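You operate a simulated robot arm through the tools that you are given. There is no shell and no other tool. Be economical: measure what you need, move in short steps, check, and stop when the job is done.

You run a simulated two-armed robot. Do the job below in one go: nothing can be reset, and whatever is moved stays where it is left.

JOB
Vacuum the dust by the hot plate, then gesso the top of the moulding with blue ends.
Fine: vacuum off, nozzle in its blue holder; black chalk pot, grey brush with the yellow cap, brush back in its jar. The pot stays open; the suction knob and the other moulding stay as they are. Set down upright: vacuum nozzle, what you pick out.

The check looks at the end state, three seconds after you hand in, the way a careful person would. Anything else that was tipped, shoved, dropped, spilled or broken makes it a failure. A push-on lid holds only when it is set on centred and level and pressed home; a screw cap is set on level and turned clockwise until tight.

ROBOT AND FRAMES
Two 7-joint arms with two-finger parallel grippers on one trunk, on a base that drives. Base frame: it is fixed to the floor where the robot stands at the start and does not move with it; the origin is under the middle of the robot, x ahead of it, y to its left, z up; the surface under the hand at the start is at about z = 840. Readings come in mm, rad, newtons and seconds.
The left shoulder is at the start at [50, 187, 1160], the right one opposite. With the tool pointing down near the work surface each hand reaches from about 100 to 660 mm from the robot's upright axis, wherever it stands, measured 20 degrees to its own side. Places, roughly: black pot marked chalk [-250, -1500, 750]; dust by the hot plate [0, -700, 800]; knob on the vacuum cleaner [700, -100, 1100]; lid of black pot marked chalk [-500, -1250, 750]; switch on the vacuum cleaner [800, 0, 1100]; top of moulding with blue ends [-400, -1200, 900]; top of moulding with green ends [-300, -1200, 900]. Payload 3.43 kg a hand.
The TCP of each hand is the grasp point between the finger pads, 30 mm short of the fingertips. In the tool frame z runs along the fingers and y along their closing line. Largest opening 94 mm; finger width 28, thickness 10; the body of the gripper, 50 by 96 mm, starts 55 mm behind the TCP.
Orientation is told as [roll, pitch, yaw] about the base's x, y, z axes, in that order, counted from this pose: with the fingers straight down and closing along the base's y, the tool's x points along the base's -x, its y along +y and its z along -z.

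CONTROLS
- The arms move only by the tool step_arm. It takes "left_commands", "right_commands" or both (then of equal length, played together; a hand with none holds still); each is a list that holds one entry, the list of rows, each a list of 6 numbers: the shift along the tool's x, y, z in mm, then the turn, a rotation vector about the tool's x, y, z in rad. In form: [[[tx, ty, tz, wx, wy, wz], ...]]. A call has 1 to 12 rows; each row is the pose to reach, as a shift and turn from the pose commanded when the call began, along the tool's axes at that moment. "left_jaw" and "right_jaw" are, for a hand that has rows, the opening, from 0 (shut) to 1 (fully open), set as the call begins (left out, the last holds). Rows are played at 5 a second. More than 50 mm and 0.15 rad between two rows, or a gripper value outside its range, and nothing of the call is played. A pose out of reach is approached as far as the arm can. The call stops where the force on the tool passes 40 N (or 10 N more than at its start, if that is more) or the arm is blocked; 0.2 s more then pass. Each finger travels about 153 mm/s and halts on what it meets, pressing with about 29 N; the grip force reading is that of the motor and also rises with nothing between the fingers. The clock runs only during rows and for 0.2 s after the last one: add rows that repeat a pose to give the fingers time. It gives the time, the measured TCP pose, the force on the tool (base axes), the opening and the grip force at its end, in the units of the frame above (readings bear some noise), with the torque about the TCP (base axes, N m) and any sound that the robot's microphone picked up, and new pictures: "pictures" is both (left out), scene, wrist or none (wrist: the cameras of the hands that moved).
- Cameras (640 x 400 px; columns grow to the right, rows downward): "scene" is now at [126, -62.8, 1324.4]; the picture's right is [-0.65, -0.76, 0.00], its down [-0.46, 0.39, -0.80] and it looks along [0.61, -0.52, -0.60] (base axes); focal length 214 px, centre (320, 200). "left" rides on the left gripper at [76, -14, -103] in its tool frame; the picture's right is [0.18, 0.98, 0.00], its down [-0.75, 0.14, -0.64] and it looks along [-0.63, 0.12, 0.77] (tool axes); focal length 243 px, centre (320, 200). "right" rides on the right gripper at [76, 14, -103] in its tool frame; the picture's right is [-0.18, 0.98, 0.00], its down [-0.75, -0.14, -0.64] and it looks along [-0.63, -0.12, 0.77] (tool axes); focal length 243 px, centre (320, 200). There is no depth. A picture from a camera that has moved, and an enlarged one, comes with that camera's place and axes in the base frame and with its lens. The place of the scene camera against the robot may be out by one fixed shift of up to 12 mm in any direction.
- lift_body(by): slides the trunk up (or, below 0, down) by that many mm; the arms and the scene camera ride with it, the base frame stays. It gives what a move gives, with no picture.
- base_move(legs): drives the robot by 1 to 6 legs, each [ahead, left, turn to the left] in mm, mm and rad, along the robot's own axes; the way and the turn of a leg run together, so that a leg with both is an arc; at most 1500 mm and 3.142 rad a leg. The arms and the cameras ride along, it lands a little off, and it stops where it bumps. It gives what a move gives, and a new picture of the scene camera.
- head_to(pan, tilt): turns the head with the scene camera to pan (to the left, within 1.396 rad either way) and tilt (down, from -0.506 to 1.204), counted from straight ahead of the robot. It gives what a move gives, and a new picture of the scene camera.
- inspect(camera, box): a new picture of the part [left, top, right, bottom] of that camera's present view, enlarged. It takes no simulated time.
- job_done(): hands the job in; it is judged then, once.

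Work in short steps. Places have to be worked out from the pictures, the camera data and where the tool is seen: move nearer, look again, correct. Check each grasp and each placing, and mend what went wrong. You have 120 turns and 260 pictures in all, those below and enlarged ones among them. Open the grippers and draw the arms clear of the work before you hand the job in, unless the task says otherwise.

The tools are called after ">>>" as name(argument=value, ...) on one line, values as JSON. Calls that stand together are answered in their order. step_arm: Moves the arms, as the interface text tells. Its arguments: {"type":"object","properties":{"left_commands":{"type":"array","items":{"type":"array","items":{"type":"array","items":{"type":"number"}}}},"left_jaw":{"type":"number"},"right_commands":{"type":"array","items":{"type":"array","items":{"type":"array","items":{"type":"number"}}}},"right_jaw":{"type":"number"},"pictures":{"type":"string","enum":["both","scene","wrist","none"]}},"required":[]} The other tools are called the same way: lift_body (by) slides the trunk up or down; base_move (legs) drives the base; head_to (pan, tilt) turns the head that bears the scene camera; inspect (camera, box) takes an enlarged picture of a part of a camera's view; job_done () hands the job in.

At the start:

```text
t: 0.0
left_tool_pos: [400.7, -44.5, 1000.0]
left_ee_rot: [0.0, 0.0, 0.002]
left_wrist_force: [0.1, 0.5, -0.3]
left_wrist_torque: [-0.03, 0.02, -0.03]
left_gripper_width: 93.9
left_grip_force: 0.1
right_tool_pos: [294.7, -358.6, 999.7]
right_ee_rot: [0.0, 0.001, 0.002]
right_wrist_force: [0.8, 0.0, 0.3]
right_wrist_torque: [-0.01, -0.02, 0.02]
right_gripper_width: 94.1
right_grip_force: 0.1
trunk travel left (down, up): [-375.0, 57.0]
robot x, y, heading: [1.5, -0.3, -0.001]
head pan, tilt: [-0.702, 0.648]
```

scene: 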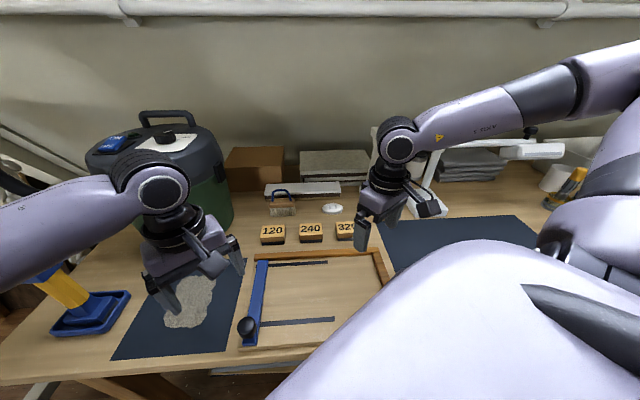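
right: 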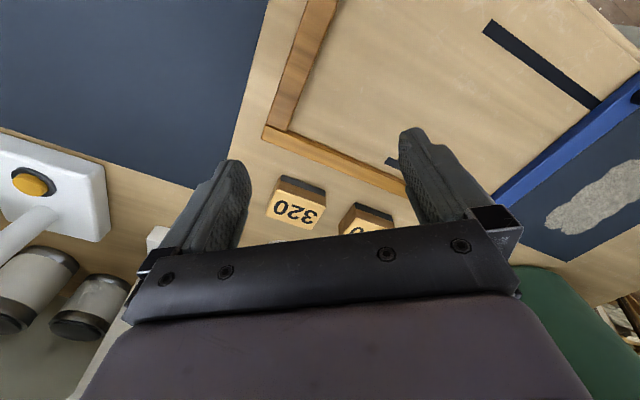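
left: 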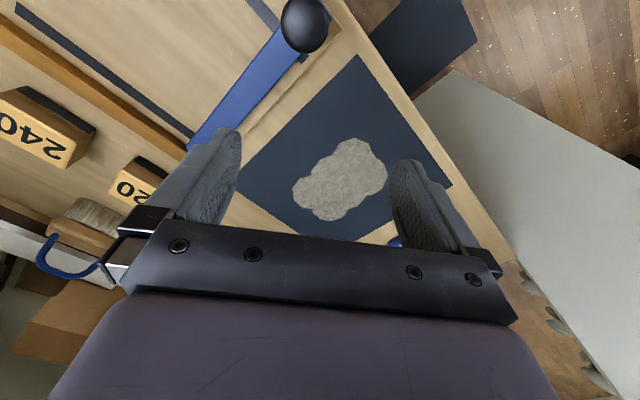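

I'll first look around with the head to find the vacuum, the holder, the hot plate and the work to the right.

>>> head_to(pan=0.1, tilt=0.6)

>>> head_to(pan=-1.39, tilt=0.6)

```text
t: 1.1
left_tool_pos: [400.9, -44.5, 1000.8]
left_ee_rot: [0.0, 0.0, 0.001]
left_wrist_force: [-0.4, 1.0, -0.5]
left_wrist_torque: [0.02, 0.01, 0.03]
left_gripper_width: 93.9
left_grip_force: 0.1
right_tool_pos: [294.3, -358.5, 1000.6]
right_ee_rot: [0.0, 0.001, 0.0]
right_wrist_force: [0.5, -0.5, -0.2]
right_wrist_torque: [0.01, -0.02, -0.01]
right_gripper_width: 94.1
right_grip_force: 0.1
trunk travel left (down, up): [-375.0, 57.0]
robot x, y, heading: [1.1, -1.6, 0.004]
head pan, tilt: [0.099, 0.6]
camera scene: at [147.7, 2.0, 1328.4], right [0.1, -1.0, 0.0], down [-0.56, -0.06, -0.83], along [0.82, 0.08, -0.56], focal length 214 px, centre (320, 200)
```

scene: 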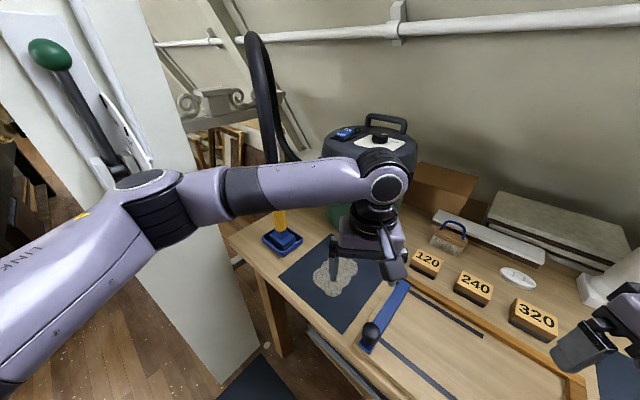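

```text
t: 2.7
left_tool_pos: [399.8, -44.9, 999.9]
left_ee_rot: [0.0, -0.001, 0.003]
left_wrist_force: [0.3, 0.2, -0.1]
left_wrist_torque: [0.0, 0.0, -0.01]
left_gripper_width: 94.1
left_grip_force: 0.1
right_tool_pos: [294.1, -358.3, 1000.4]
right_ee_rot: [0.0, 0.001, 0.0]
right_wrist_force: [0.4, 0.0, 0.1]
right_wrist_torque: [0.0, 0.01, 0.03]
right_gripper_width: 93.7
right_grip_force: 0.0
trunk travel left (down, up): [-375.0, 57.0]
robot x, y, heading: [0.7, -3.2, -0.001]
head pan, tilt: [-1.389, 0.6]
camera scene: at [75.7, -93.6, 1328.4], right [-0.98, -0.18, 0.0], down [-0.1, 0.56, -0.83], along [0.15, -0.81, -0.56], focal length 214 px, centre (320, 200)
```

scene: 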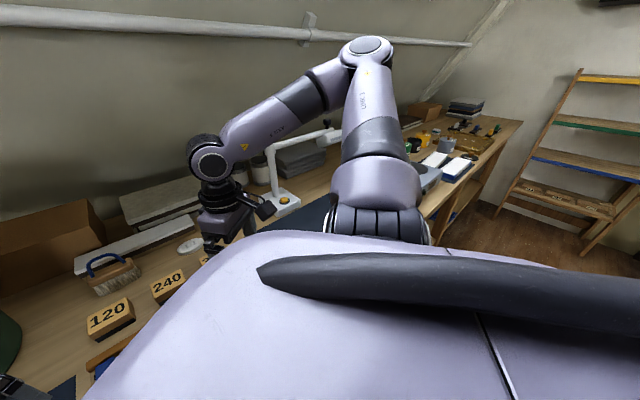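

I'll enlarge the far-right end of the bench, where pots and mouldings should be.

>>> inspect(camera="scene", box=[380, 80, 540, 230])

>>> inspect(camera="scene", box=[60, 100, 380, 300])

>>> head_to(pan=-0.3, tilt=0.6)

```text
2.67 times, centred on (460, 155) of scene
camera zoom: at [75.7, -93.6, 1328.4], right [-0.98, -0.18, 0.0], down [-0.1, 0.56, -0.83], along [0.15, -0.81, -0.56], focal length 572 px, centre (-53, 320)
```

zoom: 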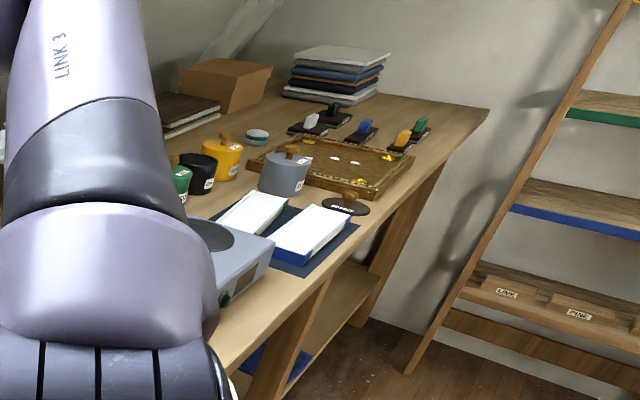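

```text
2.00 times, centred on (220, 200) of scene
camera zoom: at [75.7, -93.6, 1328.4], right [-0.98, -0.18, 0.0], down [-0.1, 0.56, -0.83], along [0.15, -0.81, -0.56], focal length 429 px, centre (520, 200)
```

zoom: 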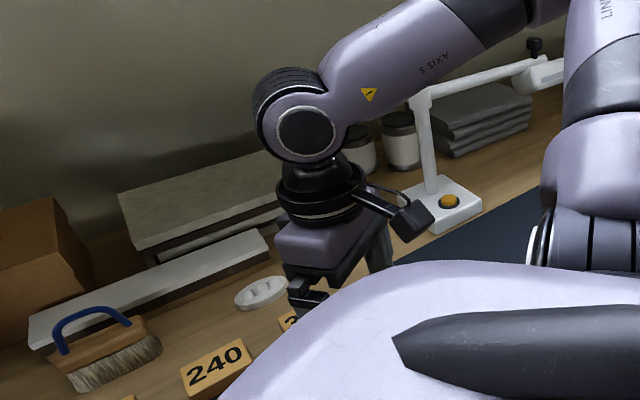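

```text
t: 4.0
left_tool_pos: [400.9, -44.6, 1000.0]
left_ee_rot: [0.001, 0.001, 0.002]
left_wrist_force: [-0.3, -0.6, -1.3]
left_wrist_torque: [-0.02, 0.01, 0.0]
left_gripper_width: 93.9
left_grip_force: 0.1
right_tool_pos: [295.8, -358.1, 999.8]
right_ee_rot: [0.0, 0.001, -0.001]
right_wrist_force: [0.3, 0.0, 0.5]
right_wrist_torque: [0.03, 0.0, 0.0]
right_gripper_width: 93.6
right_grip_force: 0.1
trunk travel left (down, up): [-375.0, 57.0]
robot x, y, heading: [-0.4, 0.1, 0.002]
head pan, tilt: [-0.3, 0.6]
camera scene: at [144.1, -32.9, 1328.4], right [-0.3, -0.96, 0.0], down [-0.54, 0.17, -0.83], along [0.79, -0.24, -0.56], focal length 214 px, centre (320, 200)
```

scene: 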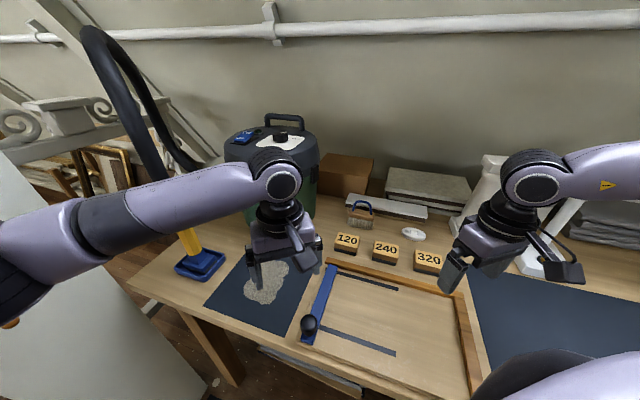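

I'll enlarge the vacuum's top and the nozzle in its holder.

>>> inspect(camera="scene", box=[210, 100, 340, 181])

>>> inspect(camera="scene", box=[130, 160, 290, 310])

```text
4.92 times, centred on (275, 140) of scene
camera zoom: at [144.1, -32.9, 1328.4], right [-0.3, -0.96, 0.0], down [-0.54, 0.17, -0.83], along [0.79, -0.24, -0.56], focal length 1056 px, centre (542, 493)
```

zoom: 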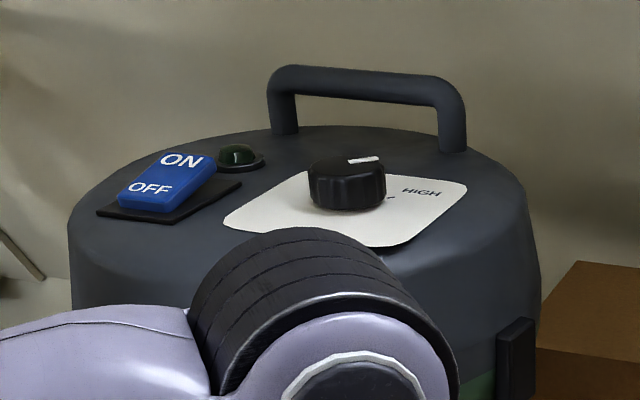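

```text
2.67 times, centred on (210, 235) of scene
camera zoom: at [144.1, -32.9, 1328.4], right [-0.3, -0.96, 0.0], down [-0.54, 0.17, -0.83], along [0.79, -0.24, -0.56], focal length 572 px, centre (613, 107)
```

zoom: 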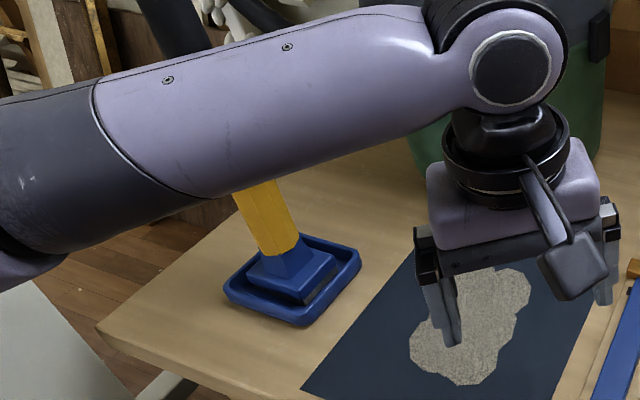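

The layout runs diagonally: bench front faces roughly heading -0.64. I tuck both hands back and up first, then will rotate to face the bench.

>>> step_arm(left_commands=[[[19, 37, -19, 0, 0, 0], [38, 74, -38, 0, 0, 0], [57, 110, -57, 0, 0, 0], [75, 147, -75, 0, 0, 0], [94, 184, -94, 0, 0, 0], [112, 220, -112, 0, 0, 0], [131, 257, -131, 0, 0, 0], [150, 294, -150, 0, 0, 0]]], right_commands=[[[9, 7, -19, 0, 0, 0], [19, 14, -38, 0, 0, 0], [28, 21, -57, 0, 0, 0], [38, 29, -75, 0, 0, 0], [47, 36, -94, 0, 0, 0], [56, 43, -112, 0, 0, 0], [66, 50, -131, 0, 0, 0], [75, 58, -150, 0, 0, 0]]], pictures="none")

>>> base_move(legs=[[0, 0, -0.64]])

>>> head_to(pan=0.5, tilt=0.6)

```text
t: 5.8
left_tool_pos: [248.9, 248.9, 1150.8]
left_ee_rot: [0.001, -0.003, 0.001]
left_wrist_force: [-0.9, 0.4, 1.1]
left_wrist_torque: [-0.04, 0.01, -0.01]
left_gripper_width: 94.1
left_grip_force: 0.0
right_tool_pos: [219.0, -298.6, 1151.4]
right_ee_rot: [-0.003, -0.001, 0.001]
right_wrist_force: [-0.1, -0.2, 0.2]
right_wrist_torque: [-0.04, 0.04, -0.01]
right_gripper_width: 94.1
right_grip_force: 0.1
trunk travel left (down, up): [-375.0, 57.0]
robot x, y, heading: [1.2, -0.6, -0.003]
head pan, tilt: [-0.3, 0.6]
```

```text
t: 8.0
left_tool_pos: [348.8, 49.4, 1149.5]
left_ee_rot: [0.001, 0.0, -0.643]
left_wrist_force: [0.2, 0.9, 0.1]
left_wrist_torque: [-0.01, -0.02, -0.01]
left_gripper_width: 94.2
left_grip_force: 0.1
right_tool_pos: [-3.6, -371.6, 1152.1]
right_ee_rot: [-0.002, 0.0, -0.643]
right_wrist_force: [0.0, 0.0, -0.8]
right_wrist_torque: [-0.02, 0.05, 0.04]
right_gripper_width: 94.0
right_grip_force: 0.0
trunk travel left (down, up): [-375.0, 57.0]
robot x, y, heading: [0.2, 2.9, -0.648]
head pan, tilt: [-0.3, 0.6]
camera scene: at [100.0, -113.2, 1328.4], right [-0.81, -0.59, 0.0], down [-0.33, 0.46, -0.83], along [0.49, -0.67, -0.56], focal length 214 px, centre (320, 200)
```

scene: 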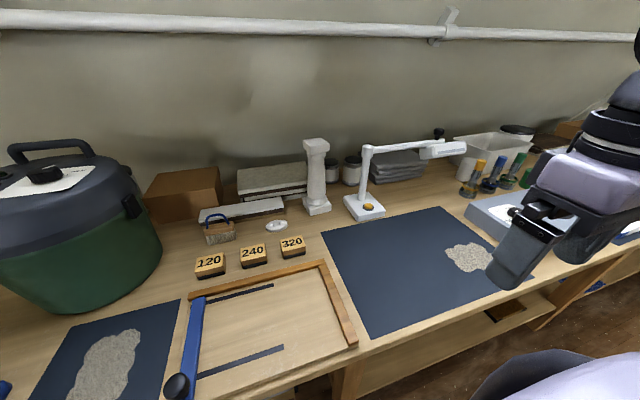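

```text
t: 9.1
left_tool_pos: [349.2, 49.7, 1149.9]
left_ee_rot: [0.001, 0.0, -0.639]
left_wrist_force: [-0.3, 0.4, 0.0]
left_wrist_torque: [0.0, -0.03, 0.01]
left_gripper_width: 94.0
left_grip_force: 0.1
right_tool_pos: [-2.0, -371.6, 1151.1]
right_ee_rot: [0.0, -0.001, -0.643]
right_wrist_force: [0.2, 0.5, 0.3]
right_wrist_torque: [-0.03, 0.03, -0.03]
right_gripper_width: 94.1
right_grip_force: 0.1
trunk travel left (down, up): [-375.0, 57.0]
robot x, y, heading: [1.6, 0.8, -0.638]
head pan, tilt: [0.499, 0.6]
camera scene: at [135.6, -54.3, 1328.4], right [-0.14, -0.99, 0.0], down [-0.56, 0.08, -0.83], along [0.82, -0.12, -0.56], focal length 214 px, centre (320, 200)
```

scene: 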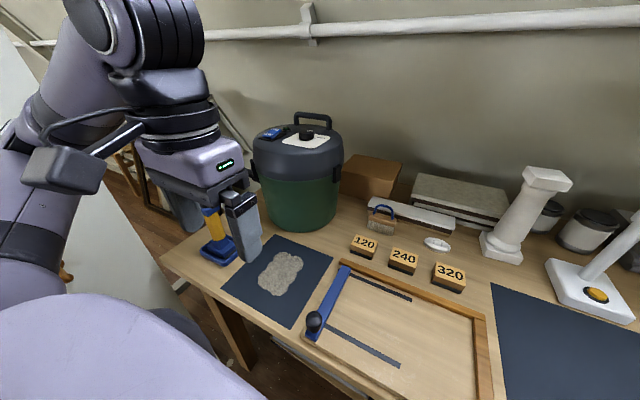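

Dust by the hot plate is on the right mat at about (1,-709); the bench heading is about -0.649. The nozzle is a tall vertical yellow pipe with the hose on top, so I'll turn the left hand to point horizontally forward (camera below) for a side grip.

>>> step_arm(left_commands=[[[-5, 8, 12, 0, -0.143, 0], [-9, 15, 24, 0, -0.286, 0], [-14, 22, 36, 0, -0.429, 0], [-18, 29, 48, 0, -0.571, 0], [-23, 36, 60, 0, -0.714, 0], [-28, 43, 71, 0, -0.857, 0], [-32, 50, 83, 0, -1.0, 0], [-37, 58, 95, 0, -1.143, 0], [-41, 65, 107, 0, -1.285, 0], [-46, 73, 118, 0, -1.428, 0], [-50, 80, 130, 0, -1.571, 0]]], pictures="both")

```text
t: 11.5
left_tool_pos: [465.4, 92.3, 975.7]
left_ee_rot: [-0.346, -1.561, -0.297]
left_wrist_force: [0.3, 0.2, 0.5]
left_wrist_torque: [0.02, 0.03, -0.01]
left_gripper_width: 93.9
left_grip_force: 0.1
left hand out of reach, approached as far as the arm can: row 2, 3, 4, 5, 6, 7, 8, 9, 10, 11
right_tool_pos: [-2.6, -373.9, 1150.6]
right_ee_rot: [0.001, 0.002, -0.643]
right_wrist_force: [0.8, -0.5, -0.1]
right_wrist_torque: [0.04, 0.01, 0.0]
right_gripper_width: 93.8
right_grip_force: 0.0
trunk travel left (down, up): [-375.0, 57.0]
robot x, y, heading: [-1.1, 2.1, -0.643]
head pan, tilt: [0.499, 0.6]
camera scene: at [138.1, -55.7, 1328.1], right [-0.14, -0.99, 0.0], down [-0.56, 0.08, -0.82], along [0.82, -0.12, -0.57], focal length 214 px, centre (320, 200)
camera left: at [372.4, 142.8, 900.4], right [0.59, 0.79, -0.19], down [-0.42, 0.5, 0.76], along [0.69, -0.37, 0.62], focal length 243 px, centre (320, 200)
```

scene: 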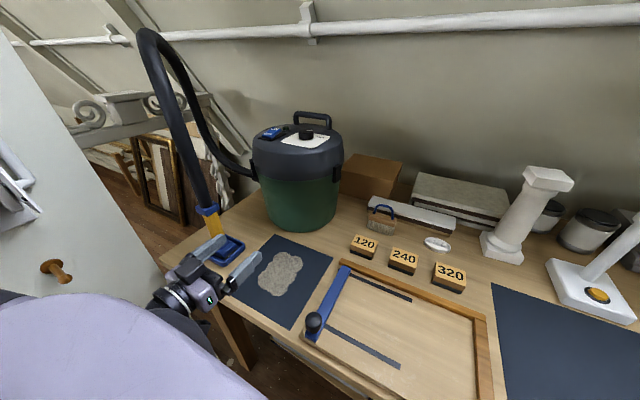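
left: 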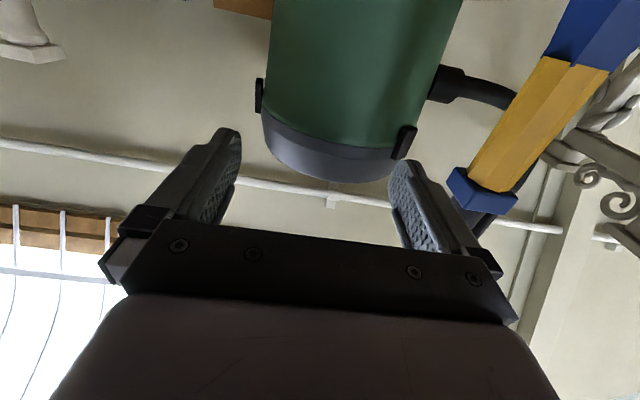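

The hand now points forward at z≈976. I'll enlarge the nozzle from the scene camera for its geometry.

>>> inspect(camera="scene", box=[150, 170, 310, 310])

>>> inspect(camera="scene", box=[240, 100, 360, 175])

```text
2.86 times, centred on (230, 240) of scene
camera zoom: at [138.1, -55.7, 1328.1], right [-0.14, -0.99, 0.0], down [-0.56, 0.08, -0.82], along [0.82, -0.12, -0.57], focal length 613 px, centre (577, 86)
```

zoom: 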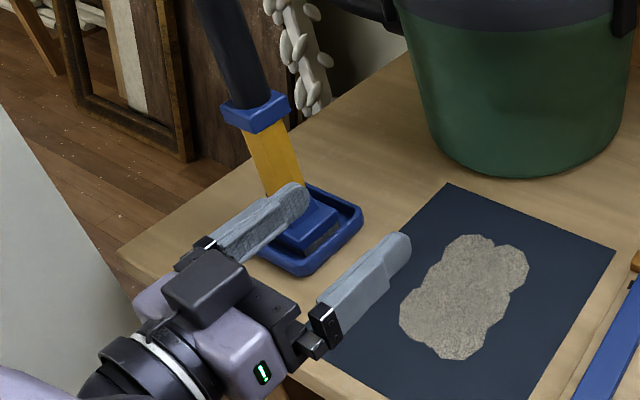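

```text
5.33 times, centred on (300, 138) of scene
camera zoom: at [138.1, -55.7, 1328.1], right [-0.14, -0.99, 0.0], down [-0.56, 0.08, -0.82], along [0.82, -0.12, -0.57], focal length 1144 px, centre (427, 533)
```

zoom: 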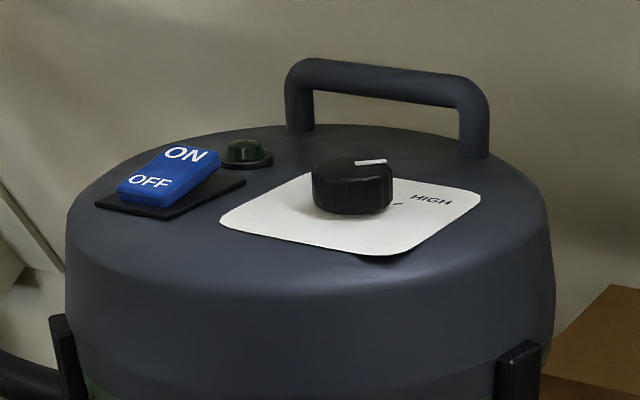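

The nozzle stands at about (608,155), collar at z≈1000, yellow section ~905–980. Before choosing a stance I look down at the bench front for base clearance.

>>> head_to(pan=0.2, tilt=1.15)

```text
t: 12.5
left_tool_pos: [464.3, 94.7, 979.1]
left_ee_rot: [-0.102, -1.565, -0.537]
left_wrist_force: [1.1, 0.0, 1.0]
left_wrist_torque: [0.0, 0.02, 0.01]
left_gripper_width: 94.0
left_grip_force: 0.1
right_tool_pos: [-4.1, -370.9, 1150.9]
right_ee_rot: [-0.001, -0.001, -0.642]
right_wrist_force: [0.1, -0.1, 0.2]
right_wrist_torque: [0.01, 0.0, 0.0]
right_gripper_width: 94.1
right_grip_force: 0.1
trunk travel left (down, up): [-375.0, 57.0]
robot x, y, heading: [0.1, 4.1, -0.643]
head pan, tilt: [0.201, 1.15]
camera scene: at [102.0, -67.0, 1286.8], right [-0.43, -0.9, 0.0], down [-0.83, 0.39, -0.41], along [0.37, -0.17, -0.91], focal length 214 px, centre (320, 200)
```

scene: 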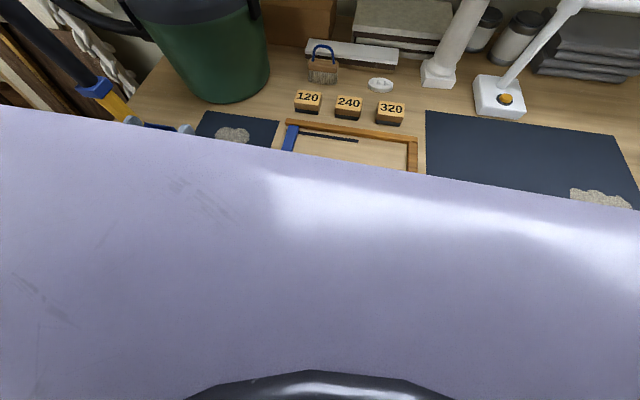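

The torso hides the floor; I'll keep the stance cautious. Pull the left hand back, raised, with a 40° downward tilt, so it passes clear of the nozzle when driving left.

>>> step_arm(left_commands=[[[-10, -20, -25, 0, 0.11, 0], [-20, -45, -45, 0, 0.22, 0], [-33, -72, -60, 0, 0.33, 0], [-45, -98, -70, 0, 0.45, 0], [-58, -125, -80, 0, 0.56, 0], [-70, -150, -90, 0, 0.67, 0]]], pictures="none")

>>> base_move(legs=[[0, 250, 0]])

>>> head_to(pan=0.3, tilt=0.5)

```text
t: 13.6
left_tool_pos: [382.8, 62.4, 867.3]
left_ee_rot: [0.099, -1.135, -0.641]
left_wrist_force: [-3.6, -3.2, 4.5]
left_wrist_torque: [-0.37, 0.11, -0.15]
left_gripper_width: 94.3
left_grip_force: 0.0
left hand out of reach, approached as far as the arm can: row 1, 2, 3, 4, 5
right_tool_pos: [-4.0, -371.9, 1151.4]
right_ee_rot: [0.0, 0.0, -0.642]
right_wrist_force: [-0.4, 0.5, 0.2]
right_wrist_torque: [-0.01, -0.01, -0.01]
right_gripper_width: 93.9
right_grip_force: 0.0
trunk travel left (down, up): [-375.0, 57.0]
robot x, y, heading: [-2.7, 1.1, -0.636]
head pan, tilt: [0.201, 1.15]
stopped in row 5 (left hand): the force on the tool passed its limit at 68 N (the readings are from after the stop); the commanded pose is now the measured one
```

```text
t: 15.3
left_tool_pos: [427.7, 130.5, 865.4]
left_ee_rot: [0.025, -1.132, -0.612]
left_wrist_force: [-4.5, 1.1, 4.4]
left_wrist_torque: [-0.21, 0.14, -0.24]
left_gripper_width: 93.8
left_grip_force: 0.0
right_tool_pos: [55.9, -290.9, 1153.3]
right_ee_rot: [-0.004, 0.0, -0.642]
right_wrist_force: [-0.7, 0.1, 0.3]
right_wrist_torque: [-0.01, 0.0, 0.02]
right_gripper_width: 93.7
right_grip_force: 0.0
trunk travel left (down, up): [-375.0, 57.0]
robot x, y, heading: [57.5, 80.8, -0.64]
head pan, tilt: [0.201, 1.15]
stopped in leg 1: the robot was blocked; the commanded pose is now the measured one
camera scene: at [159.5, 14.4, 1289.2], right [-0.42, -0.91, 0.0], down [-0.83, 0.39, -0.41], along [0.37, -0.17, -0.91], focal length 214 px, centre (320, 200)
```

scene: 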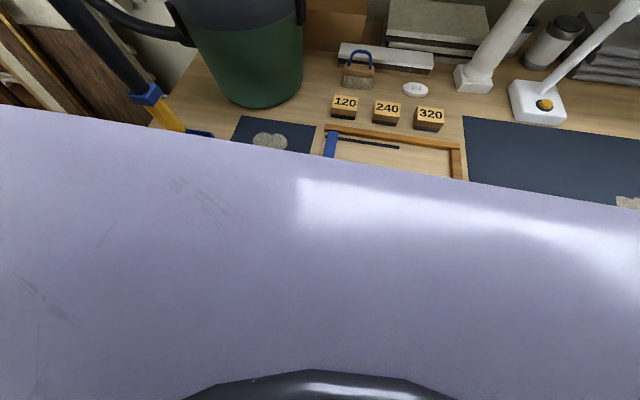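

```text
t: 16.3
left_tool_pos: [429.0, 129.7, 865.5]
left_ee_rot: [0.027, -1.139, -0.609]
left_wrist_force: [-16.3, -3.6, 17.3]
left_wrist_torque: [-1.0, 0.59, -0.84]
left_gripper_width: 94.0
left_grip_force: 0.1
right_tool_pos: [55.2, -290.1, 1150.2]
right_ee_rot: [0.002, 0.0, -0.641]
right_wrist_force: [0.1, 0.2, 0.6]
right_wrist_torque: [-0.02, -0.02, 0.01]
right_gripper_width: 94.1
right_grip_force: 0.1
trunk travel left (down, up): [-375.0, 57.0]
robot x, y, heading: [57.6, 82.5, -0.638]
head pan, tilt: [0.3, 0.499]
camera scene: at [189.9, 9.1, 1337.9], right [-0.33, -0.94, 0.0], down [-0.45, 0.16, -0.88], along [0.83, -0.29, -0.48], focal length 214 px, centre (320, 200)
```

scene: 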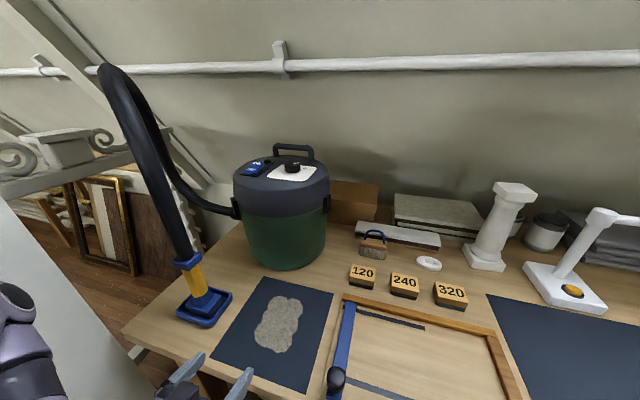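

The left hand sank to the bench's front edge and pressed there (the close-in horizontal pose was out of reach). I raise the trunk straight up to free it, then check.

>>> lift_body(by=55)

>>> inspect(camera="left", box=[0, 0, 640, 400])

```text
t: 17.2
left_tool_pos: [360.9, 134.2, 880.0]
left_ee_rot: [-0.133, -0.967, -0.554]
left_wrist_force: [-0.9, -0.2, -0.2]
left_wrist_torque: [0.0, 0.0, -0.02]
left_gripper_width: 94.2
left_grip_force: 0.0
right_tool_pos: [59.7, -281.9, 1203.2]
right_ee_rot: [-0.007, 0.001, -0.633]
right_wrist_force: [0.7, -0.1, 0.2]
right_wrist_torque: [0.05, 0.08, 0.02]
right_gripper_width: 94.1
right_grip_force: 0.1
trunk travel left (down, up): [-423.0, 9.0]
robot x, y, heading: [53.1, 81.5, -0.635]
head pan, tilt: [0.3, 0.499]
stopped: the arm was blocked; the commanded pose is now the measured one
```

```text
1.00 times, centred on (320, 200) of left (not enlarged: the box is as wide or as high as the picture)
camera zoom: at [252.4, 202.9, 876.1], right [0.52, 0.83, -0.23], down [0.05, 0.23, 0.97], along [0.86, -0.51, 0.08], focal length 243 px, centre (320, 200)
```

zoom: 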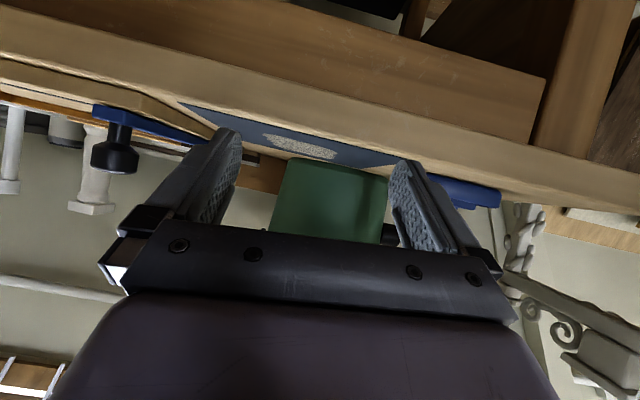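

The hand is free now, in front of the bench edge, unloaded. I raise it straight up in small steps.

>>> step_arm(left_commands=[[[-25, 0, -17, 0, 0, 0], [-50, 0, -34, 0, 0, 0], [-75, 0, -51, 0, 0, 0], [-99, 0, -68, 0, 0, 0]]], pictures="scene")

```text
t: 18.2
left_tool_pos: [362.4, 135.4, 879.6]
left_ee_rot: [-0.126, -0.969, -0.563]
left_wrist_force: [-0.4, -0.2, 0.3]
left_wrist_torque: [0.0, -0.02, -0.02]
left_gripper_width: 94.1
left_grip_force: 0.1
left hand out of reach, approached as far as the arm can: row 1, 2, 3, 4
right_tool_pos: [58.2, -281.1, 1201.3]
right_ee_rot: [-0.011, -0.002, -0.637]
right_wrist_force: [-0.2, 0.8, 0.0]
right_wrist_torque: [-0.02, 0.0, 0.01]
right_gripper_width: 94.0
right_grip_force: 0.1
trunk travel left (down, up): [-423.0, 9.0]
robot x, y, heading: [55.6, 84.9, -0.636]
head pan, tilt: [0.3, 0.499]
camera scene: at [192.9, 19.9, 1385.3], right [-0.33, -0.94, 0.01], down [-0.45, 0.15, -0.88], along [0.83, -0.29, -0.48], focal length 214 px, centre (320, 200)
```

scene: 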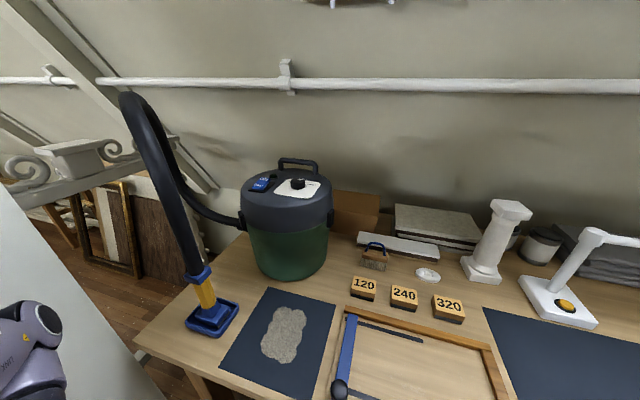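

The arm is at a joint limit here. I back the base off so the hand is free in front of the bench, then rotate it back towards pointing down while moving forward.

>>> base_move(legs=[[-200, 0, 0]])

>>> step_arm(left_commands=[[[0, 0, 20, 0, 0.14, 0], [-10, 0, 40, 0, 0.28, 0], [-30, 0, 55, 0, 0.42, 0], [-60, 0, 65, 0, 0.56, 0], [-90, 0, 60, 0, 0.7, 0], [-120, 0, 40, 0, 0.84, 0], [-150, 0, 20, 0, 0.96, 0]]], pictures="both")

```text
t: 19.8
left_tool_pos: [205.4, 245.6, 882.9]
left_ee_rot: [-0.105, -0.976, -0.578]
left_wrist_force: [-0.4, 0.3, -1.0]
left_wrist_torque: [0.02, -0.01, 0.01]
left_gripper_width: 93.9
left_grip_force: 0.0
right_tool_pos: [-102.0, -173.6, 1198.3]
right_ee_rot: [0.0, 0.0, -0.632]
right_wrist_force: [-0.1, 1.0, 1.1]
right_wrist_torque: [0.01, 0.0, -0.03]
right_gripper_width: 93.7
right_grip_force: 0.1
trunk travel left (down, up): [-423.0, 9.0]
robot x, y, heading: [-101.6, 196.6, -0.637]
head pan, tilt: [0.3, 0.499]
camera scene: at [32.7, 126.8, 1385.5], right [-0.33, -0.94, 0.0], down [-0.45, 0.16, -0.88], along [0.83, -0.29, -0.48], focal length 214 px, centre (320, 200)
```

scene: 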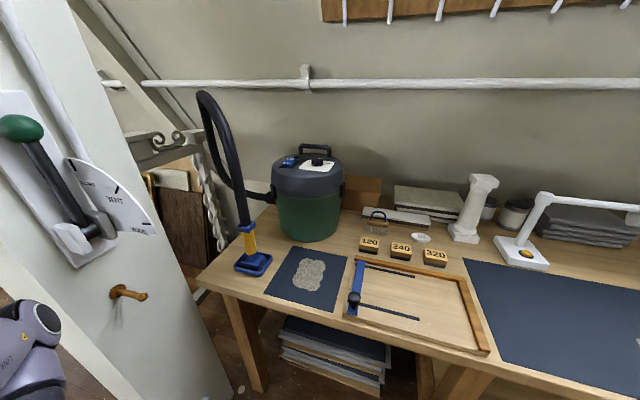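

```text
t: 21.4
left_tool_pos: [289.8, 189.1, 997.9]
left_ee_rot: [-0.059, -0.013, -0.665]
left_wrist_force: [0.2, 0.4, 0.0]
left_wrist_torque: [0.01, 0.0, -0.03]
left_gripper_width: 93.9
left_grip_force: 0.1
left hand out of reach, approached as far as the arm can: row 1, 2, 3
right_tool_pos: [-101.3, -175.3, 1198.4]
right_ee_rot: [0.0, 0.003, -0.634]
right_wrist_force: [0.0, -0.3, 0.3]
right_wrist_torque: [-0.02, 0.0, -0.01]
right_gripper_width: 93.8
right_grip_force: 0.1
trunk travel left (down, up): [-423.0, 9.0]
robot x, y, heading: [-99.2, 197.5, -0.631]
head pan, tilt: [0.3, 0.499]
camera scene: at [33.2, 126.2, 1385.3], right [-0.33, -0.94, 0.0], down [-0.45, 0.16, -0.88], along [0.83, -0.29, -0.48], focal length 214 px, centre (320, 200)
camera left: at [223.3, 231.7, 1098.6], right [0.46, 0.89, -0.06], down [0.7, -0.32, 0.64], along [0.55, -0.34, -0.76], focal length 243 px, centre (320, 200)
```

scene: 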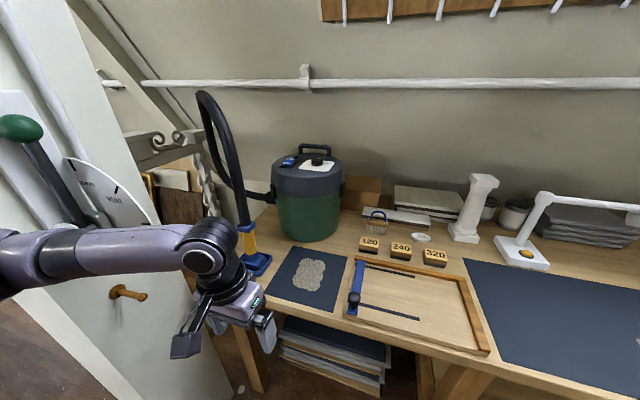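
left: 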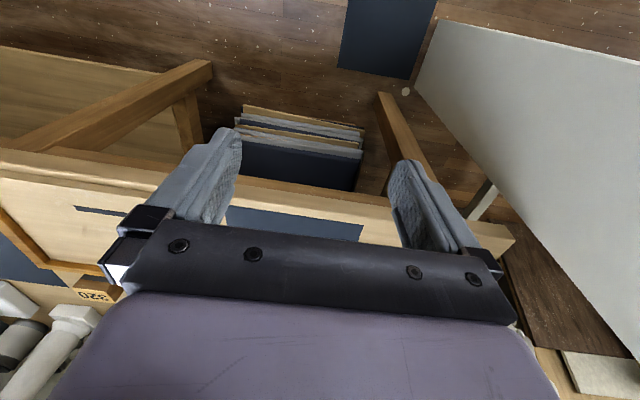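

Recovered. The machine with the VENT lever limits left-arm space on the left, so: the right arm will press the switch from a turned stance, and the left arm will take the nozzle from a stance farther back. First tuck the left hand centrally and high.

>>> step_arm(left_commands=[[[2, -30, -30, 0, 0, 0], [4, -60, -60, 0, 0, 0], [8, -90, -90, 0, 0, 0], [10, -125, -110, 0, 0, 0], [12, -155, -130, 0, 0, 0], [15, -190, -150, 0, 0, 0], [20, -220, -170, 0.059, 0, 0]]], pictures="none")

>>> base_move(legs=[[199, 103, 0], [0, 0, 0.5]])

>>> head_to(pan=0.0, tilt=0.4)

```text
t: 23.0
left_tool_pos: [141.5, 38.2, 1175.8]
left_ee_rot: [-0.12, -0.015, -0.663]
left_wrist_force: [0.6, 0.0, 0.4]
left_wrist_torque: [0.02, 0.03, 0.01]
left_gripper_width: 94.0
left_grip_force: 0.0
right_tool_pos: [-101.8, -174.1, 1199.9]
right_ee_rot: [-0.002, 0.001, -0.634]
right_wrist_force: [-0.7, 0.4, 0.9]
right_wrist_torque: [0.02, -0.01, -0.01]
right_gripper_width: 94.0
right_grip_force: 0.1
trunk travel left (down, up): [-423.0, 9.0]
robot x, y, heading: [-103.1, 193.5, -0.633]
head pan, tilt: [0.3, 0.499]
```

```text
t: 26.1
left_tool_pos: [406.9, 119.4, 1172.3]
left_ee_rot: [-0.114, -0.009, -0.226]
left_wrist_force: [0.1, 0.4, 0.7]
left_wrist_torque: [0.02, 0.02, 0.0]
left_gripper_width: 94.0
left_grip_force: 0.1
right_tool_pos: [289.2, -176.6, 1196.5]
right_ee_rot: [0.003, 0.004, -0.178]
right_wrist_force: [0.5, 0.6, 0.4]
right_wrist_torque: [0.01, -0.01, 0.0]
right_gripper_width: 94.1
right_grip_force: 0.2
trunk travel left (down, up): [-423.0, 9.0]
robot x, y, heading: [124.5, 160.7, -0.176]
head pan, tilt: [0.3, 0.499]
stopped in leg 2: the robot was blocked; the commanded pose is now the measured one
camera scene: at [274.6, 151.5, 1384.8], right [0.12, -0.99, 0.0], down [-0.48, -0.06, -0.88], along [0.87, 0.11, -0.48], focal length 214 px, centre (320, 200)
```

scene: 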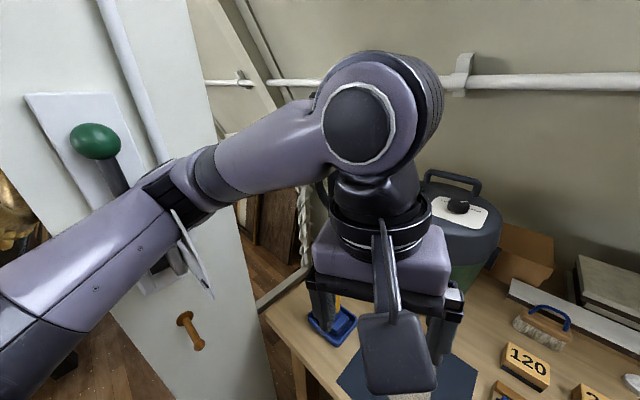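

```text
t: 26.9
left_tool_pos: [409.9, 118.8, 1172.3]
left_ee_rot: [-0.112, -0.009, -0.225]
left_wrist_force: [0.1, 0.3, 0.6]
left_wrist_torque: [0.01, -0.01, -0.02]
left_gripper_width: 93.8
left_grip_force: 0.0
right_tool_pos: [288.7, -177.6, 1196.5]
right_ee_rot: [0.002, 0.005, -0.176]
right_wrist_force: [0.1, -0.4, 0.0]
right_wrist_torque: [0.0, 0.02, -0.02]
right_gripper_width: 94.0
right_grip_force: 0.0
trunk travel left (down, up): [-423.0, 9.0]
robot x, y, heading: [121.7, 163.6, -0.178]
head pan, tilt: [0.0, 0.4]
camera scene: at [275.9, 122.9, 1393.6], right [-0.18, -0.98, 0.0], down [-0.39, 0.07, -0.92], along [0.91, -0.16, -0.39], focal length 214 px, centre (320, 200)
```

scene: 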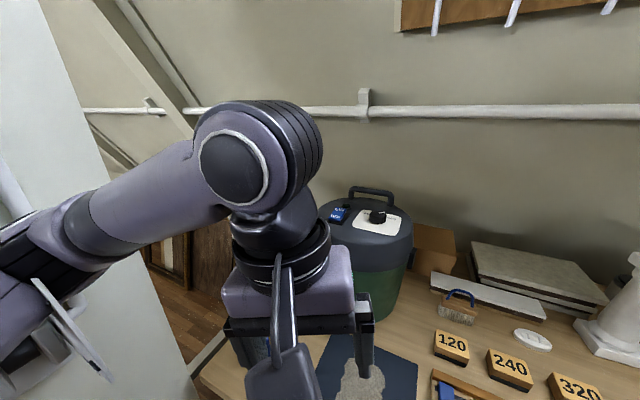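

The turn was stopped at 0.46 rad – likely the left elbow met the machine at left. I back off a little and check the lever.

>>> base_move(legs=[[0, -40, -0.06]])

>>> head_to(pan=0.7, tilt=0.4)

```text
t: 27.9
left_tool_pos: [395.0, 67.1, 1174.2]
left_ee_rot: [-0.115, -0.016, -0.281]
left_wrist_force: [-0.1, -0.5, 0.0]
left_wrist_torque: [0.02, -0.03, -0.01]
left_gripper_width: 94.5
left_grip_force: 0.0
right_tool_pos: [257.9, -221.5, 1199.0]
right_ee_rot: [0.0, 0.0, -0.236]
right_wrist_force: [0.7, -0.2, 0.8]
right_wrist_torque: [-0.01, -0.03, 0.01]
right_gripper_width: 93.9
right_grip_force: 0.1
trunk travel left (down, up): [-423.0, 9.0]
robot x, y, heading: [112.3, 119.7, -0.238]
head pan, tilt: [0.0, 0.4]
camera scene: at [261.4, 79.8, 1394.5], right [-0.23, -0.97, 0.0], down [-0.38, 0.09, -0.92], along [0.9, -0.21, -0.39], focal length 214 px, centre (320, 200)
```

scene: 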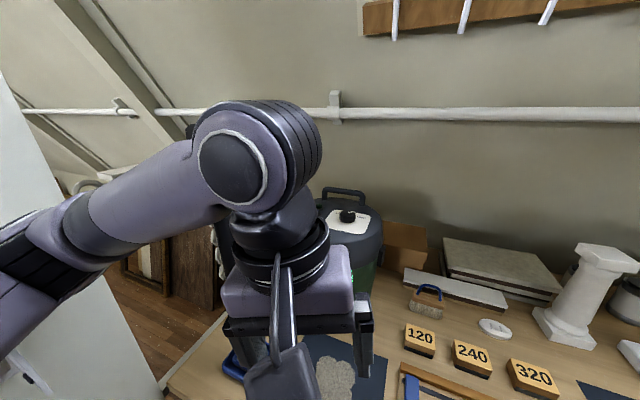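

```text
t: 29.0
left_tool_pos: [395.3, 67.0, 1173.3]
left_ee_rot: [-0.115, -0.013, -0.279]
left_wrist_force: [-0.2, -0.4, -1.0]
left_wrist_torque: [-0.02, 0.02, -0.03]
left_gripper_width: 93.9
left_grip_force: 0.0
right_tool_pos: [257.8, -220.1, 1198.1]
right_ee_rot: [-0.003, 0.001, -0.236]
right_wrist_force: [0.0, 0.1, -0.2]
right_wrist_torque: [-0.01, -0.01, 0.01]
right_gripper_width: 94.1
right_grip_force: 0.1
trunk travel left (down, up): [-423.0, 9.0]
robot x, y, heading: [116.3, 125.3, -0.229]
head pan, tilt: [0.7, 0.4]
camera scene: at [254.3, 143.4, 1394.5], right [0.45, -0.89, 0.0], down [-0.35, -0.17, -0.92], along [0.82, 0.41, -0.39], focal length 214 px, centre (320, 200)
```

scene: 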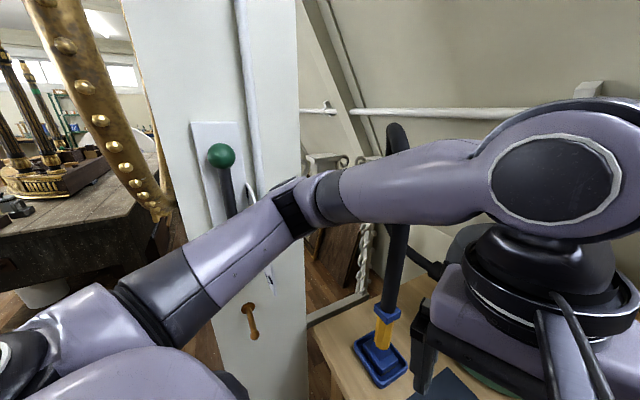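

Lever stands as before. Now extend the right hand forward with jaws closed, tilting it to ~45°, to approach the switch from above.

>>> step_arm(right_commands=[[[-40, 0, 0, 0, -0.13, 0], [-80, 0, 0, 0, -0.26, 0], [-120, 0, 0, 0, -0.4, 0], [-160, 10, 0, 0, -0.53, 0], [-200, 30, 0, 0, -0.66, 0], [-240, 50, -10, 0, -0.8, 0], [-280, 70, -20, 0, -0.8, 0]]], right_jaw=0, pictures="none")

>>> head_to(pan=-0.1, tilt=0.4)

>>> inspect(camera="right", box=[0, 0, 640, 400])

```text
t: 30.6
left_tool_pos: [396.8, 67.8, 1172.9]
left_ee_rot: [-0.113, -0.013, -0.281]
left_wrist_force: [-0.3, 0.4, 0.0]
left_wrist_torque: [0.0, 0.0, 0.0]
left_gripper_width: 94.1
left_grip_force: 0.1
right_tool_pos: [546.1, -216.5, 1219.4]
right_ee_rot: [-0.002, -0.799, -0.233]
right_wrist_force: [0.0, 0.3, 0.0]
right_wrist_torque: [0.0, 0.04, -0.03]
right_gripper_width: 0.1
right_grip_force: 29.2
trunk travel left (down, up): [-423.0, 9.0]
robot x, y, heading: [113.1, 122.3, -0.238]
head pan, tilt: [0.7, 0.4]
```

```text
t: 31.7
left_tool_pos: [397.4, 67.6, 1173.7]
left_ee_rot: [-0.116, -0.014, -0.28]
left_wrist_force: [-0.6, 0.3, -0.4]
left_wrist_torque: [0.02, 0.01, 0.01]
left_gripper_width: 94.0
left_grip_force: 0.0
right_tool_pos: [545.4, -218.4, 1219.4]
right_ee_rot: [-0.002, -0.8, -0.234]
right_wrist_force: [-0.5, -0.9, 0.0]
right_wrist_torque: [-0.02, 0.02, 0.0]
right_gripper_width: 0.0
right_grip_force: 29.1
trunk travel left (down, up): [-423.0, 9.0]
robot x, y, heading: [111.7, 121.9, -0.236]
head pan, tilt: [-0.099, 0.4]
camera scene: at [259.0, 71.6, 1394.5], right [-0.33, -0.94, 0.0], down [-0.37, 0.13, -0.92], along [0.87, -0.3, -0.39], focal length 214 px, centre (320, 200)
```

scene: 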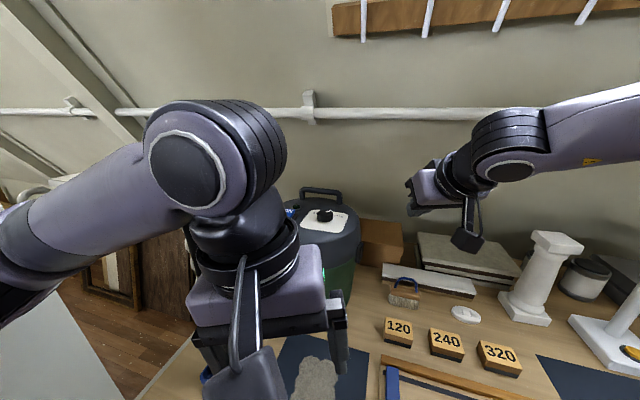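

```text
1.00 times, centred on (320, 200) of right (not enlarged: the box is as wide or as high as the picture)
camera zoom: at [425.0, -174.7, 1235.9], right [0.35, 0.93, 0.13], down [0.03, -0.15, 0.99], along [0.93, -0.35, -0.08], focal length 243 px, centre (320, 200)
```

zoom: 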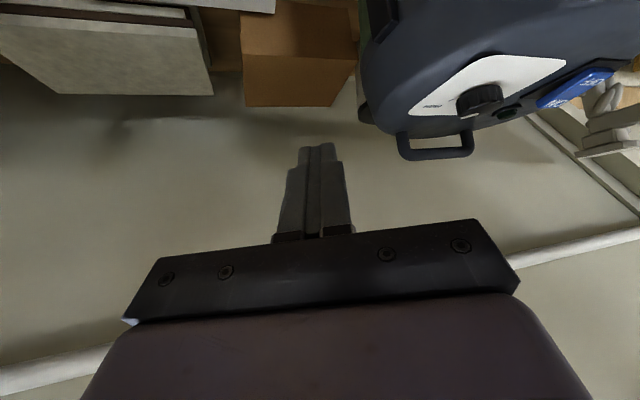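

Triangulating with both cameras, the switch is near (750,-8,1138), knob near (697,-101,1143). I lower the left hand slightly out of the way, and bring the right hand to hover just above the switch.

>>> step_arm(left_commands=[[[0, 15, 30, 0, 0, 0], [0, 30, 60, 0, 0, 0], [0, 40, 90, 0, 0, 0], [0, 50, 130, 0, 0, 0], [0, 50, 130, 0, 0, 0], [0, 50, 130, 0, 0, 0]]], right_commands=[[[-10, 10, 0, 0, 0, 0], [-20, 50, 17, 0, 0, 0], [-34, 98, 40, 0, 0, 0], [-45, 147, 60, 0, 0, 0], [-56, 196, 80, 0, 0, 0], [-68, 240, 98, 0, 0, 0]]], pictures="both")

```text
refused: row 3 steps farther than a row can; nothing moved
```

>>> step_arm(left_commands=[[[0, 12, 25, 0, 0, 0], [0, 25, 50, 0, 0, 0], [0, 37, 75, 0, 0, 0], [0, 45, 100, 0, 0, 0], [0, 50, 120, 0, 0, 0], [0, 50, 130, 0, 0, 0], [0, 50, 130, 0, 0, 0]]], right_commands=[[[-10, 34, 14, 0, 0, 0], [-20, 68, 28, 0, 0, 0], [-30, 103, 42, 0, 0, 0], [-40, 137, 56, 0, 0, 0], [-49, 172, 70, 0, 0, 0], [-58, 206, 84, 0, 0, 0], [-68, 240, 98, 0, 0, 0]]], pictures="both")

```text
t: 33.3
left_tool_pos: [409.3, 87.2, 1039.6]
left_ee_rot: [-0.103, -0.015, -0.29]
left_wrist_force: [-0.2, 0.3, 0.2]
left_wrist_torque: [-0.03, -0.03, -0.01]
left_gripper_width: 94.3
left_grip_force: 0.0
right_tool_pos: [614.4, -150.4, 1207.4]
right_ee_rot: [0.018, -0.794, -0.248]
right_wrist_force: [0.4, -0.3, -0.6]
right_wrist_torque: [0.0, 0.01, 0.03]
right_gripper_width: 0.2
right_grip_force: 28.6
right hand out of reach, approached as far as the arm can: row 3, 4, 5, 6, 7
trunk travel left (down, up): [-423.0, 9.0]
robot x, y, heading: [111.5, 123.6, -0.234]
head pan, tilt: [-0.099, 0.4]
camera scene: at [263.5, 56.4, 1393.5], right [-0.33, -0.94, -0.01], down [-0.37, 0.14, -0.92], along [0.87, -0.3, -0.4], focal length 214 px, centre (320, 200)
camera right: at [494.3, -107.5, 1224.2], right [0.35, 0.92, 0.14], down [0.03, -0.17, 0.99], along [0.93, -0.34, -0.09], focal length 243 px, centre (320, 200)
camera left: at [333.2, 107.8, 1141.3], right [0.11, 0.99, -0.11], down [0.77, -0.01, 0.63], along [0.63, -0.15, -0.77], focal length 243 px, centre (320, 200)
```

scene: 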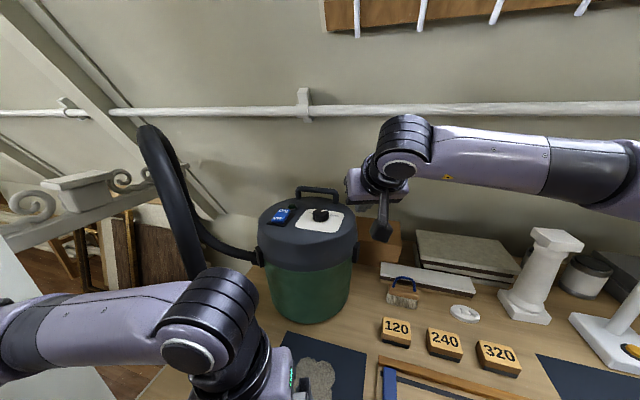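
right: 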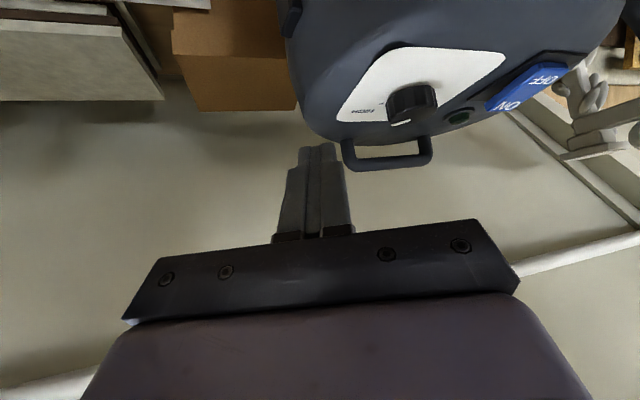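
left: 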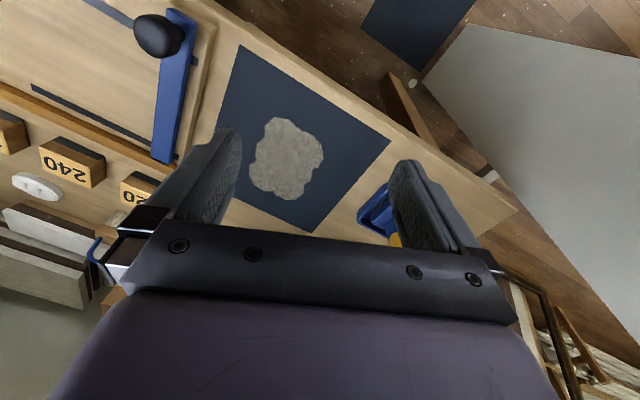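

The right arm is limited by its wrist here; I'll let the hand yaw left, aligning it with the forearm, before moving further left.

>>> step_arm(right_commands=[[[0, 0, 0, -0.09, 0, -0.087], [0, 10, 0, -0.18, 0, -0.174], [0, 30, 5, -0.27, 0, -0.261], [-5, 60, 15, -0.36, 0, -0.349], [-10, 90, 25, -0.43, 0, -0.42], [-20, 120, 40, -0.5, 0, -0.488]]], pictures="none")

```text
t: 34.7
left_tool_pos: [408.5, 87.9, 1039.8]
left_ee_rot: [-0.106, -0.011, -0.291]
left_wrist_force: [-0.3, -0.2, 0.0]
left_wrist_torque: [-0.01, -0.02, 0.05]
left_gripper_width: 94.1
left_grip_force: 0.1
right_tool_pos: [634.6, -88.7, 1217.5]
right_ee_rot: [0.018, -0.801, 0.449]
right_wrist_force: [0.7, -0.4, -0.4]
right_wrist_torque: [0.02, 0.01, -0.01]
right_gripper_width: 0.0
right_grip_force: 29.1
right hand out of reach, approached as far as the arm can: row 4, 5, 6
trunk travel left (down, up): [-423.0, 9.0]
robot x, y, heading: [116.1, 121.3, -0.236]
head pan, tilt: [-0.099, 0.4]
```

Reach is the limit (about 520 mm from the shoulder at this height). I pull the right hand back and up, and ease the base toward the switch to see how near it may stand.

>>> step_arm(right_commands=[[[9, 0, -38, 0, 0, 0], [18, 0, -76, 0, 0, 0], [27, 0, -113, 0, 0, 0]]], pictures="none")

>>> base_move(legs=[[100, -40, 0]])

```text
t: 35.5
left_tool_pos: [408.8, 88.0, 1039.2]
left_ee_rot: [-0.104, -0.013, -0.292]
left_wrist_force: [-0.2, 0.0, 0.4]
left_wrist_torque: [0.02, 0.03, -0.04]
left_gripper_width: 94.2
left_grip_force: 0.1
right_tool_pos: [542.6, -134.0, 1277.4]
right_ee_rot: [0.016, -0.801, 0.45]
right_wrist_force: [0.1, -0.3, -0.4]
right_wrist_torque: [-0.01, 0.01, -0.01]
right_gripper_width: 0.0
right_grip_force: 29.0
trunk travel left (down, up): [-423.0, 9.0]
robot x, y, heading: [117.6, 121.3, -0.236]
head pan, tilt: [-0.099, 0.4]
```

```text
t: 36.7
left_tool_pos: [490.9, 41.1, 1039.2]
left_ee_rot: [-0.116, -0.018, -0.278]
left_wrist_force: [0.1, 0.2, 0.5]
left_wrist_torque: [-0.01, 0.01, -0.04]
left_gripper_width: 93.9
left_grip_force: 0.0
right_tool_pos: [622.9, -179.9, 1284.9]
right_ee_rot: [-0.006, -0.802, 0.468]
right_wrist_force: [0.2, 0.3, 0.5]
right_wrist_torque: [0.02, -0.03, -0.03]
right_gripper_width: 0.1
right_grip_force: 29.1
trunk travel left (down, up): [-423.0, 9.0]
robot x, y, heading: [200.3, 62.4, -0.235]
head pan, tilt: [-0.099, 0.4]
camera scene: at [342.4, 11.3, 1394.7], right [-0.33, -0.94, 0.0], down [-0.37, 0.13, -0.92], along [0.87, -0.3, -0.39], focal length 214 px, centre (320, 200)
```

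scene: 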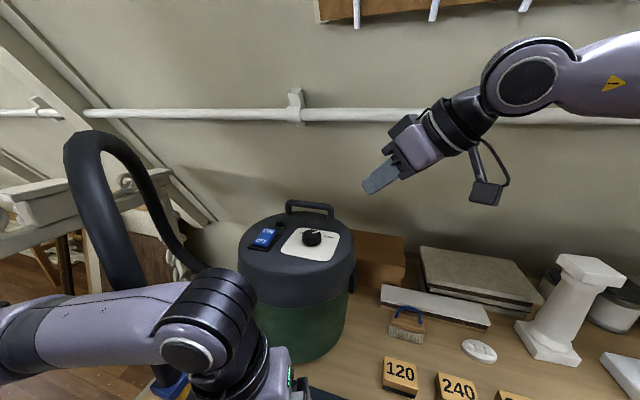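

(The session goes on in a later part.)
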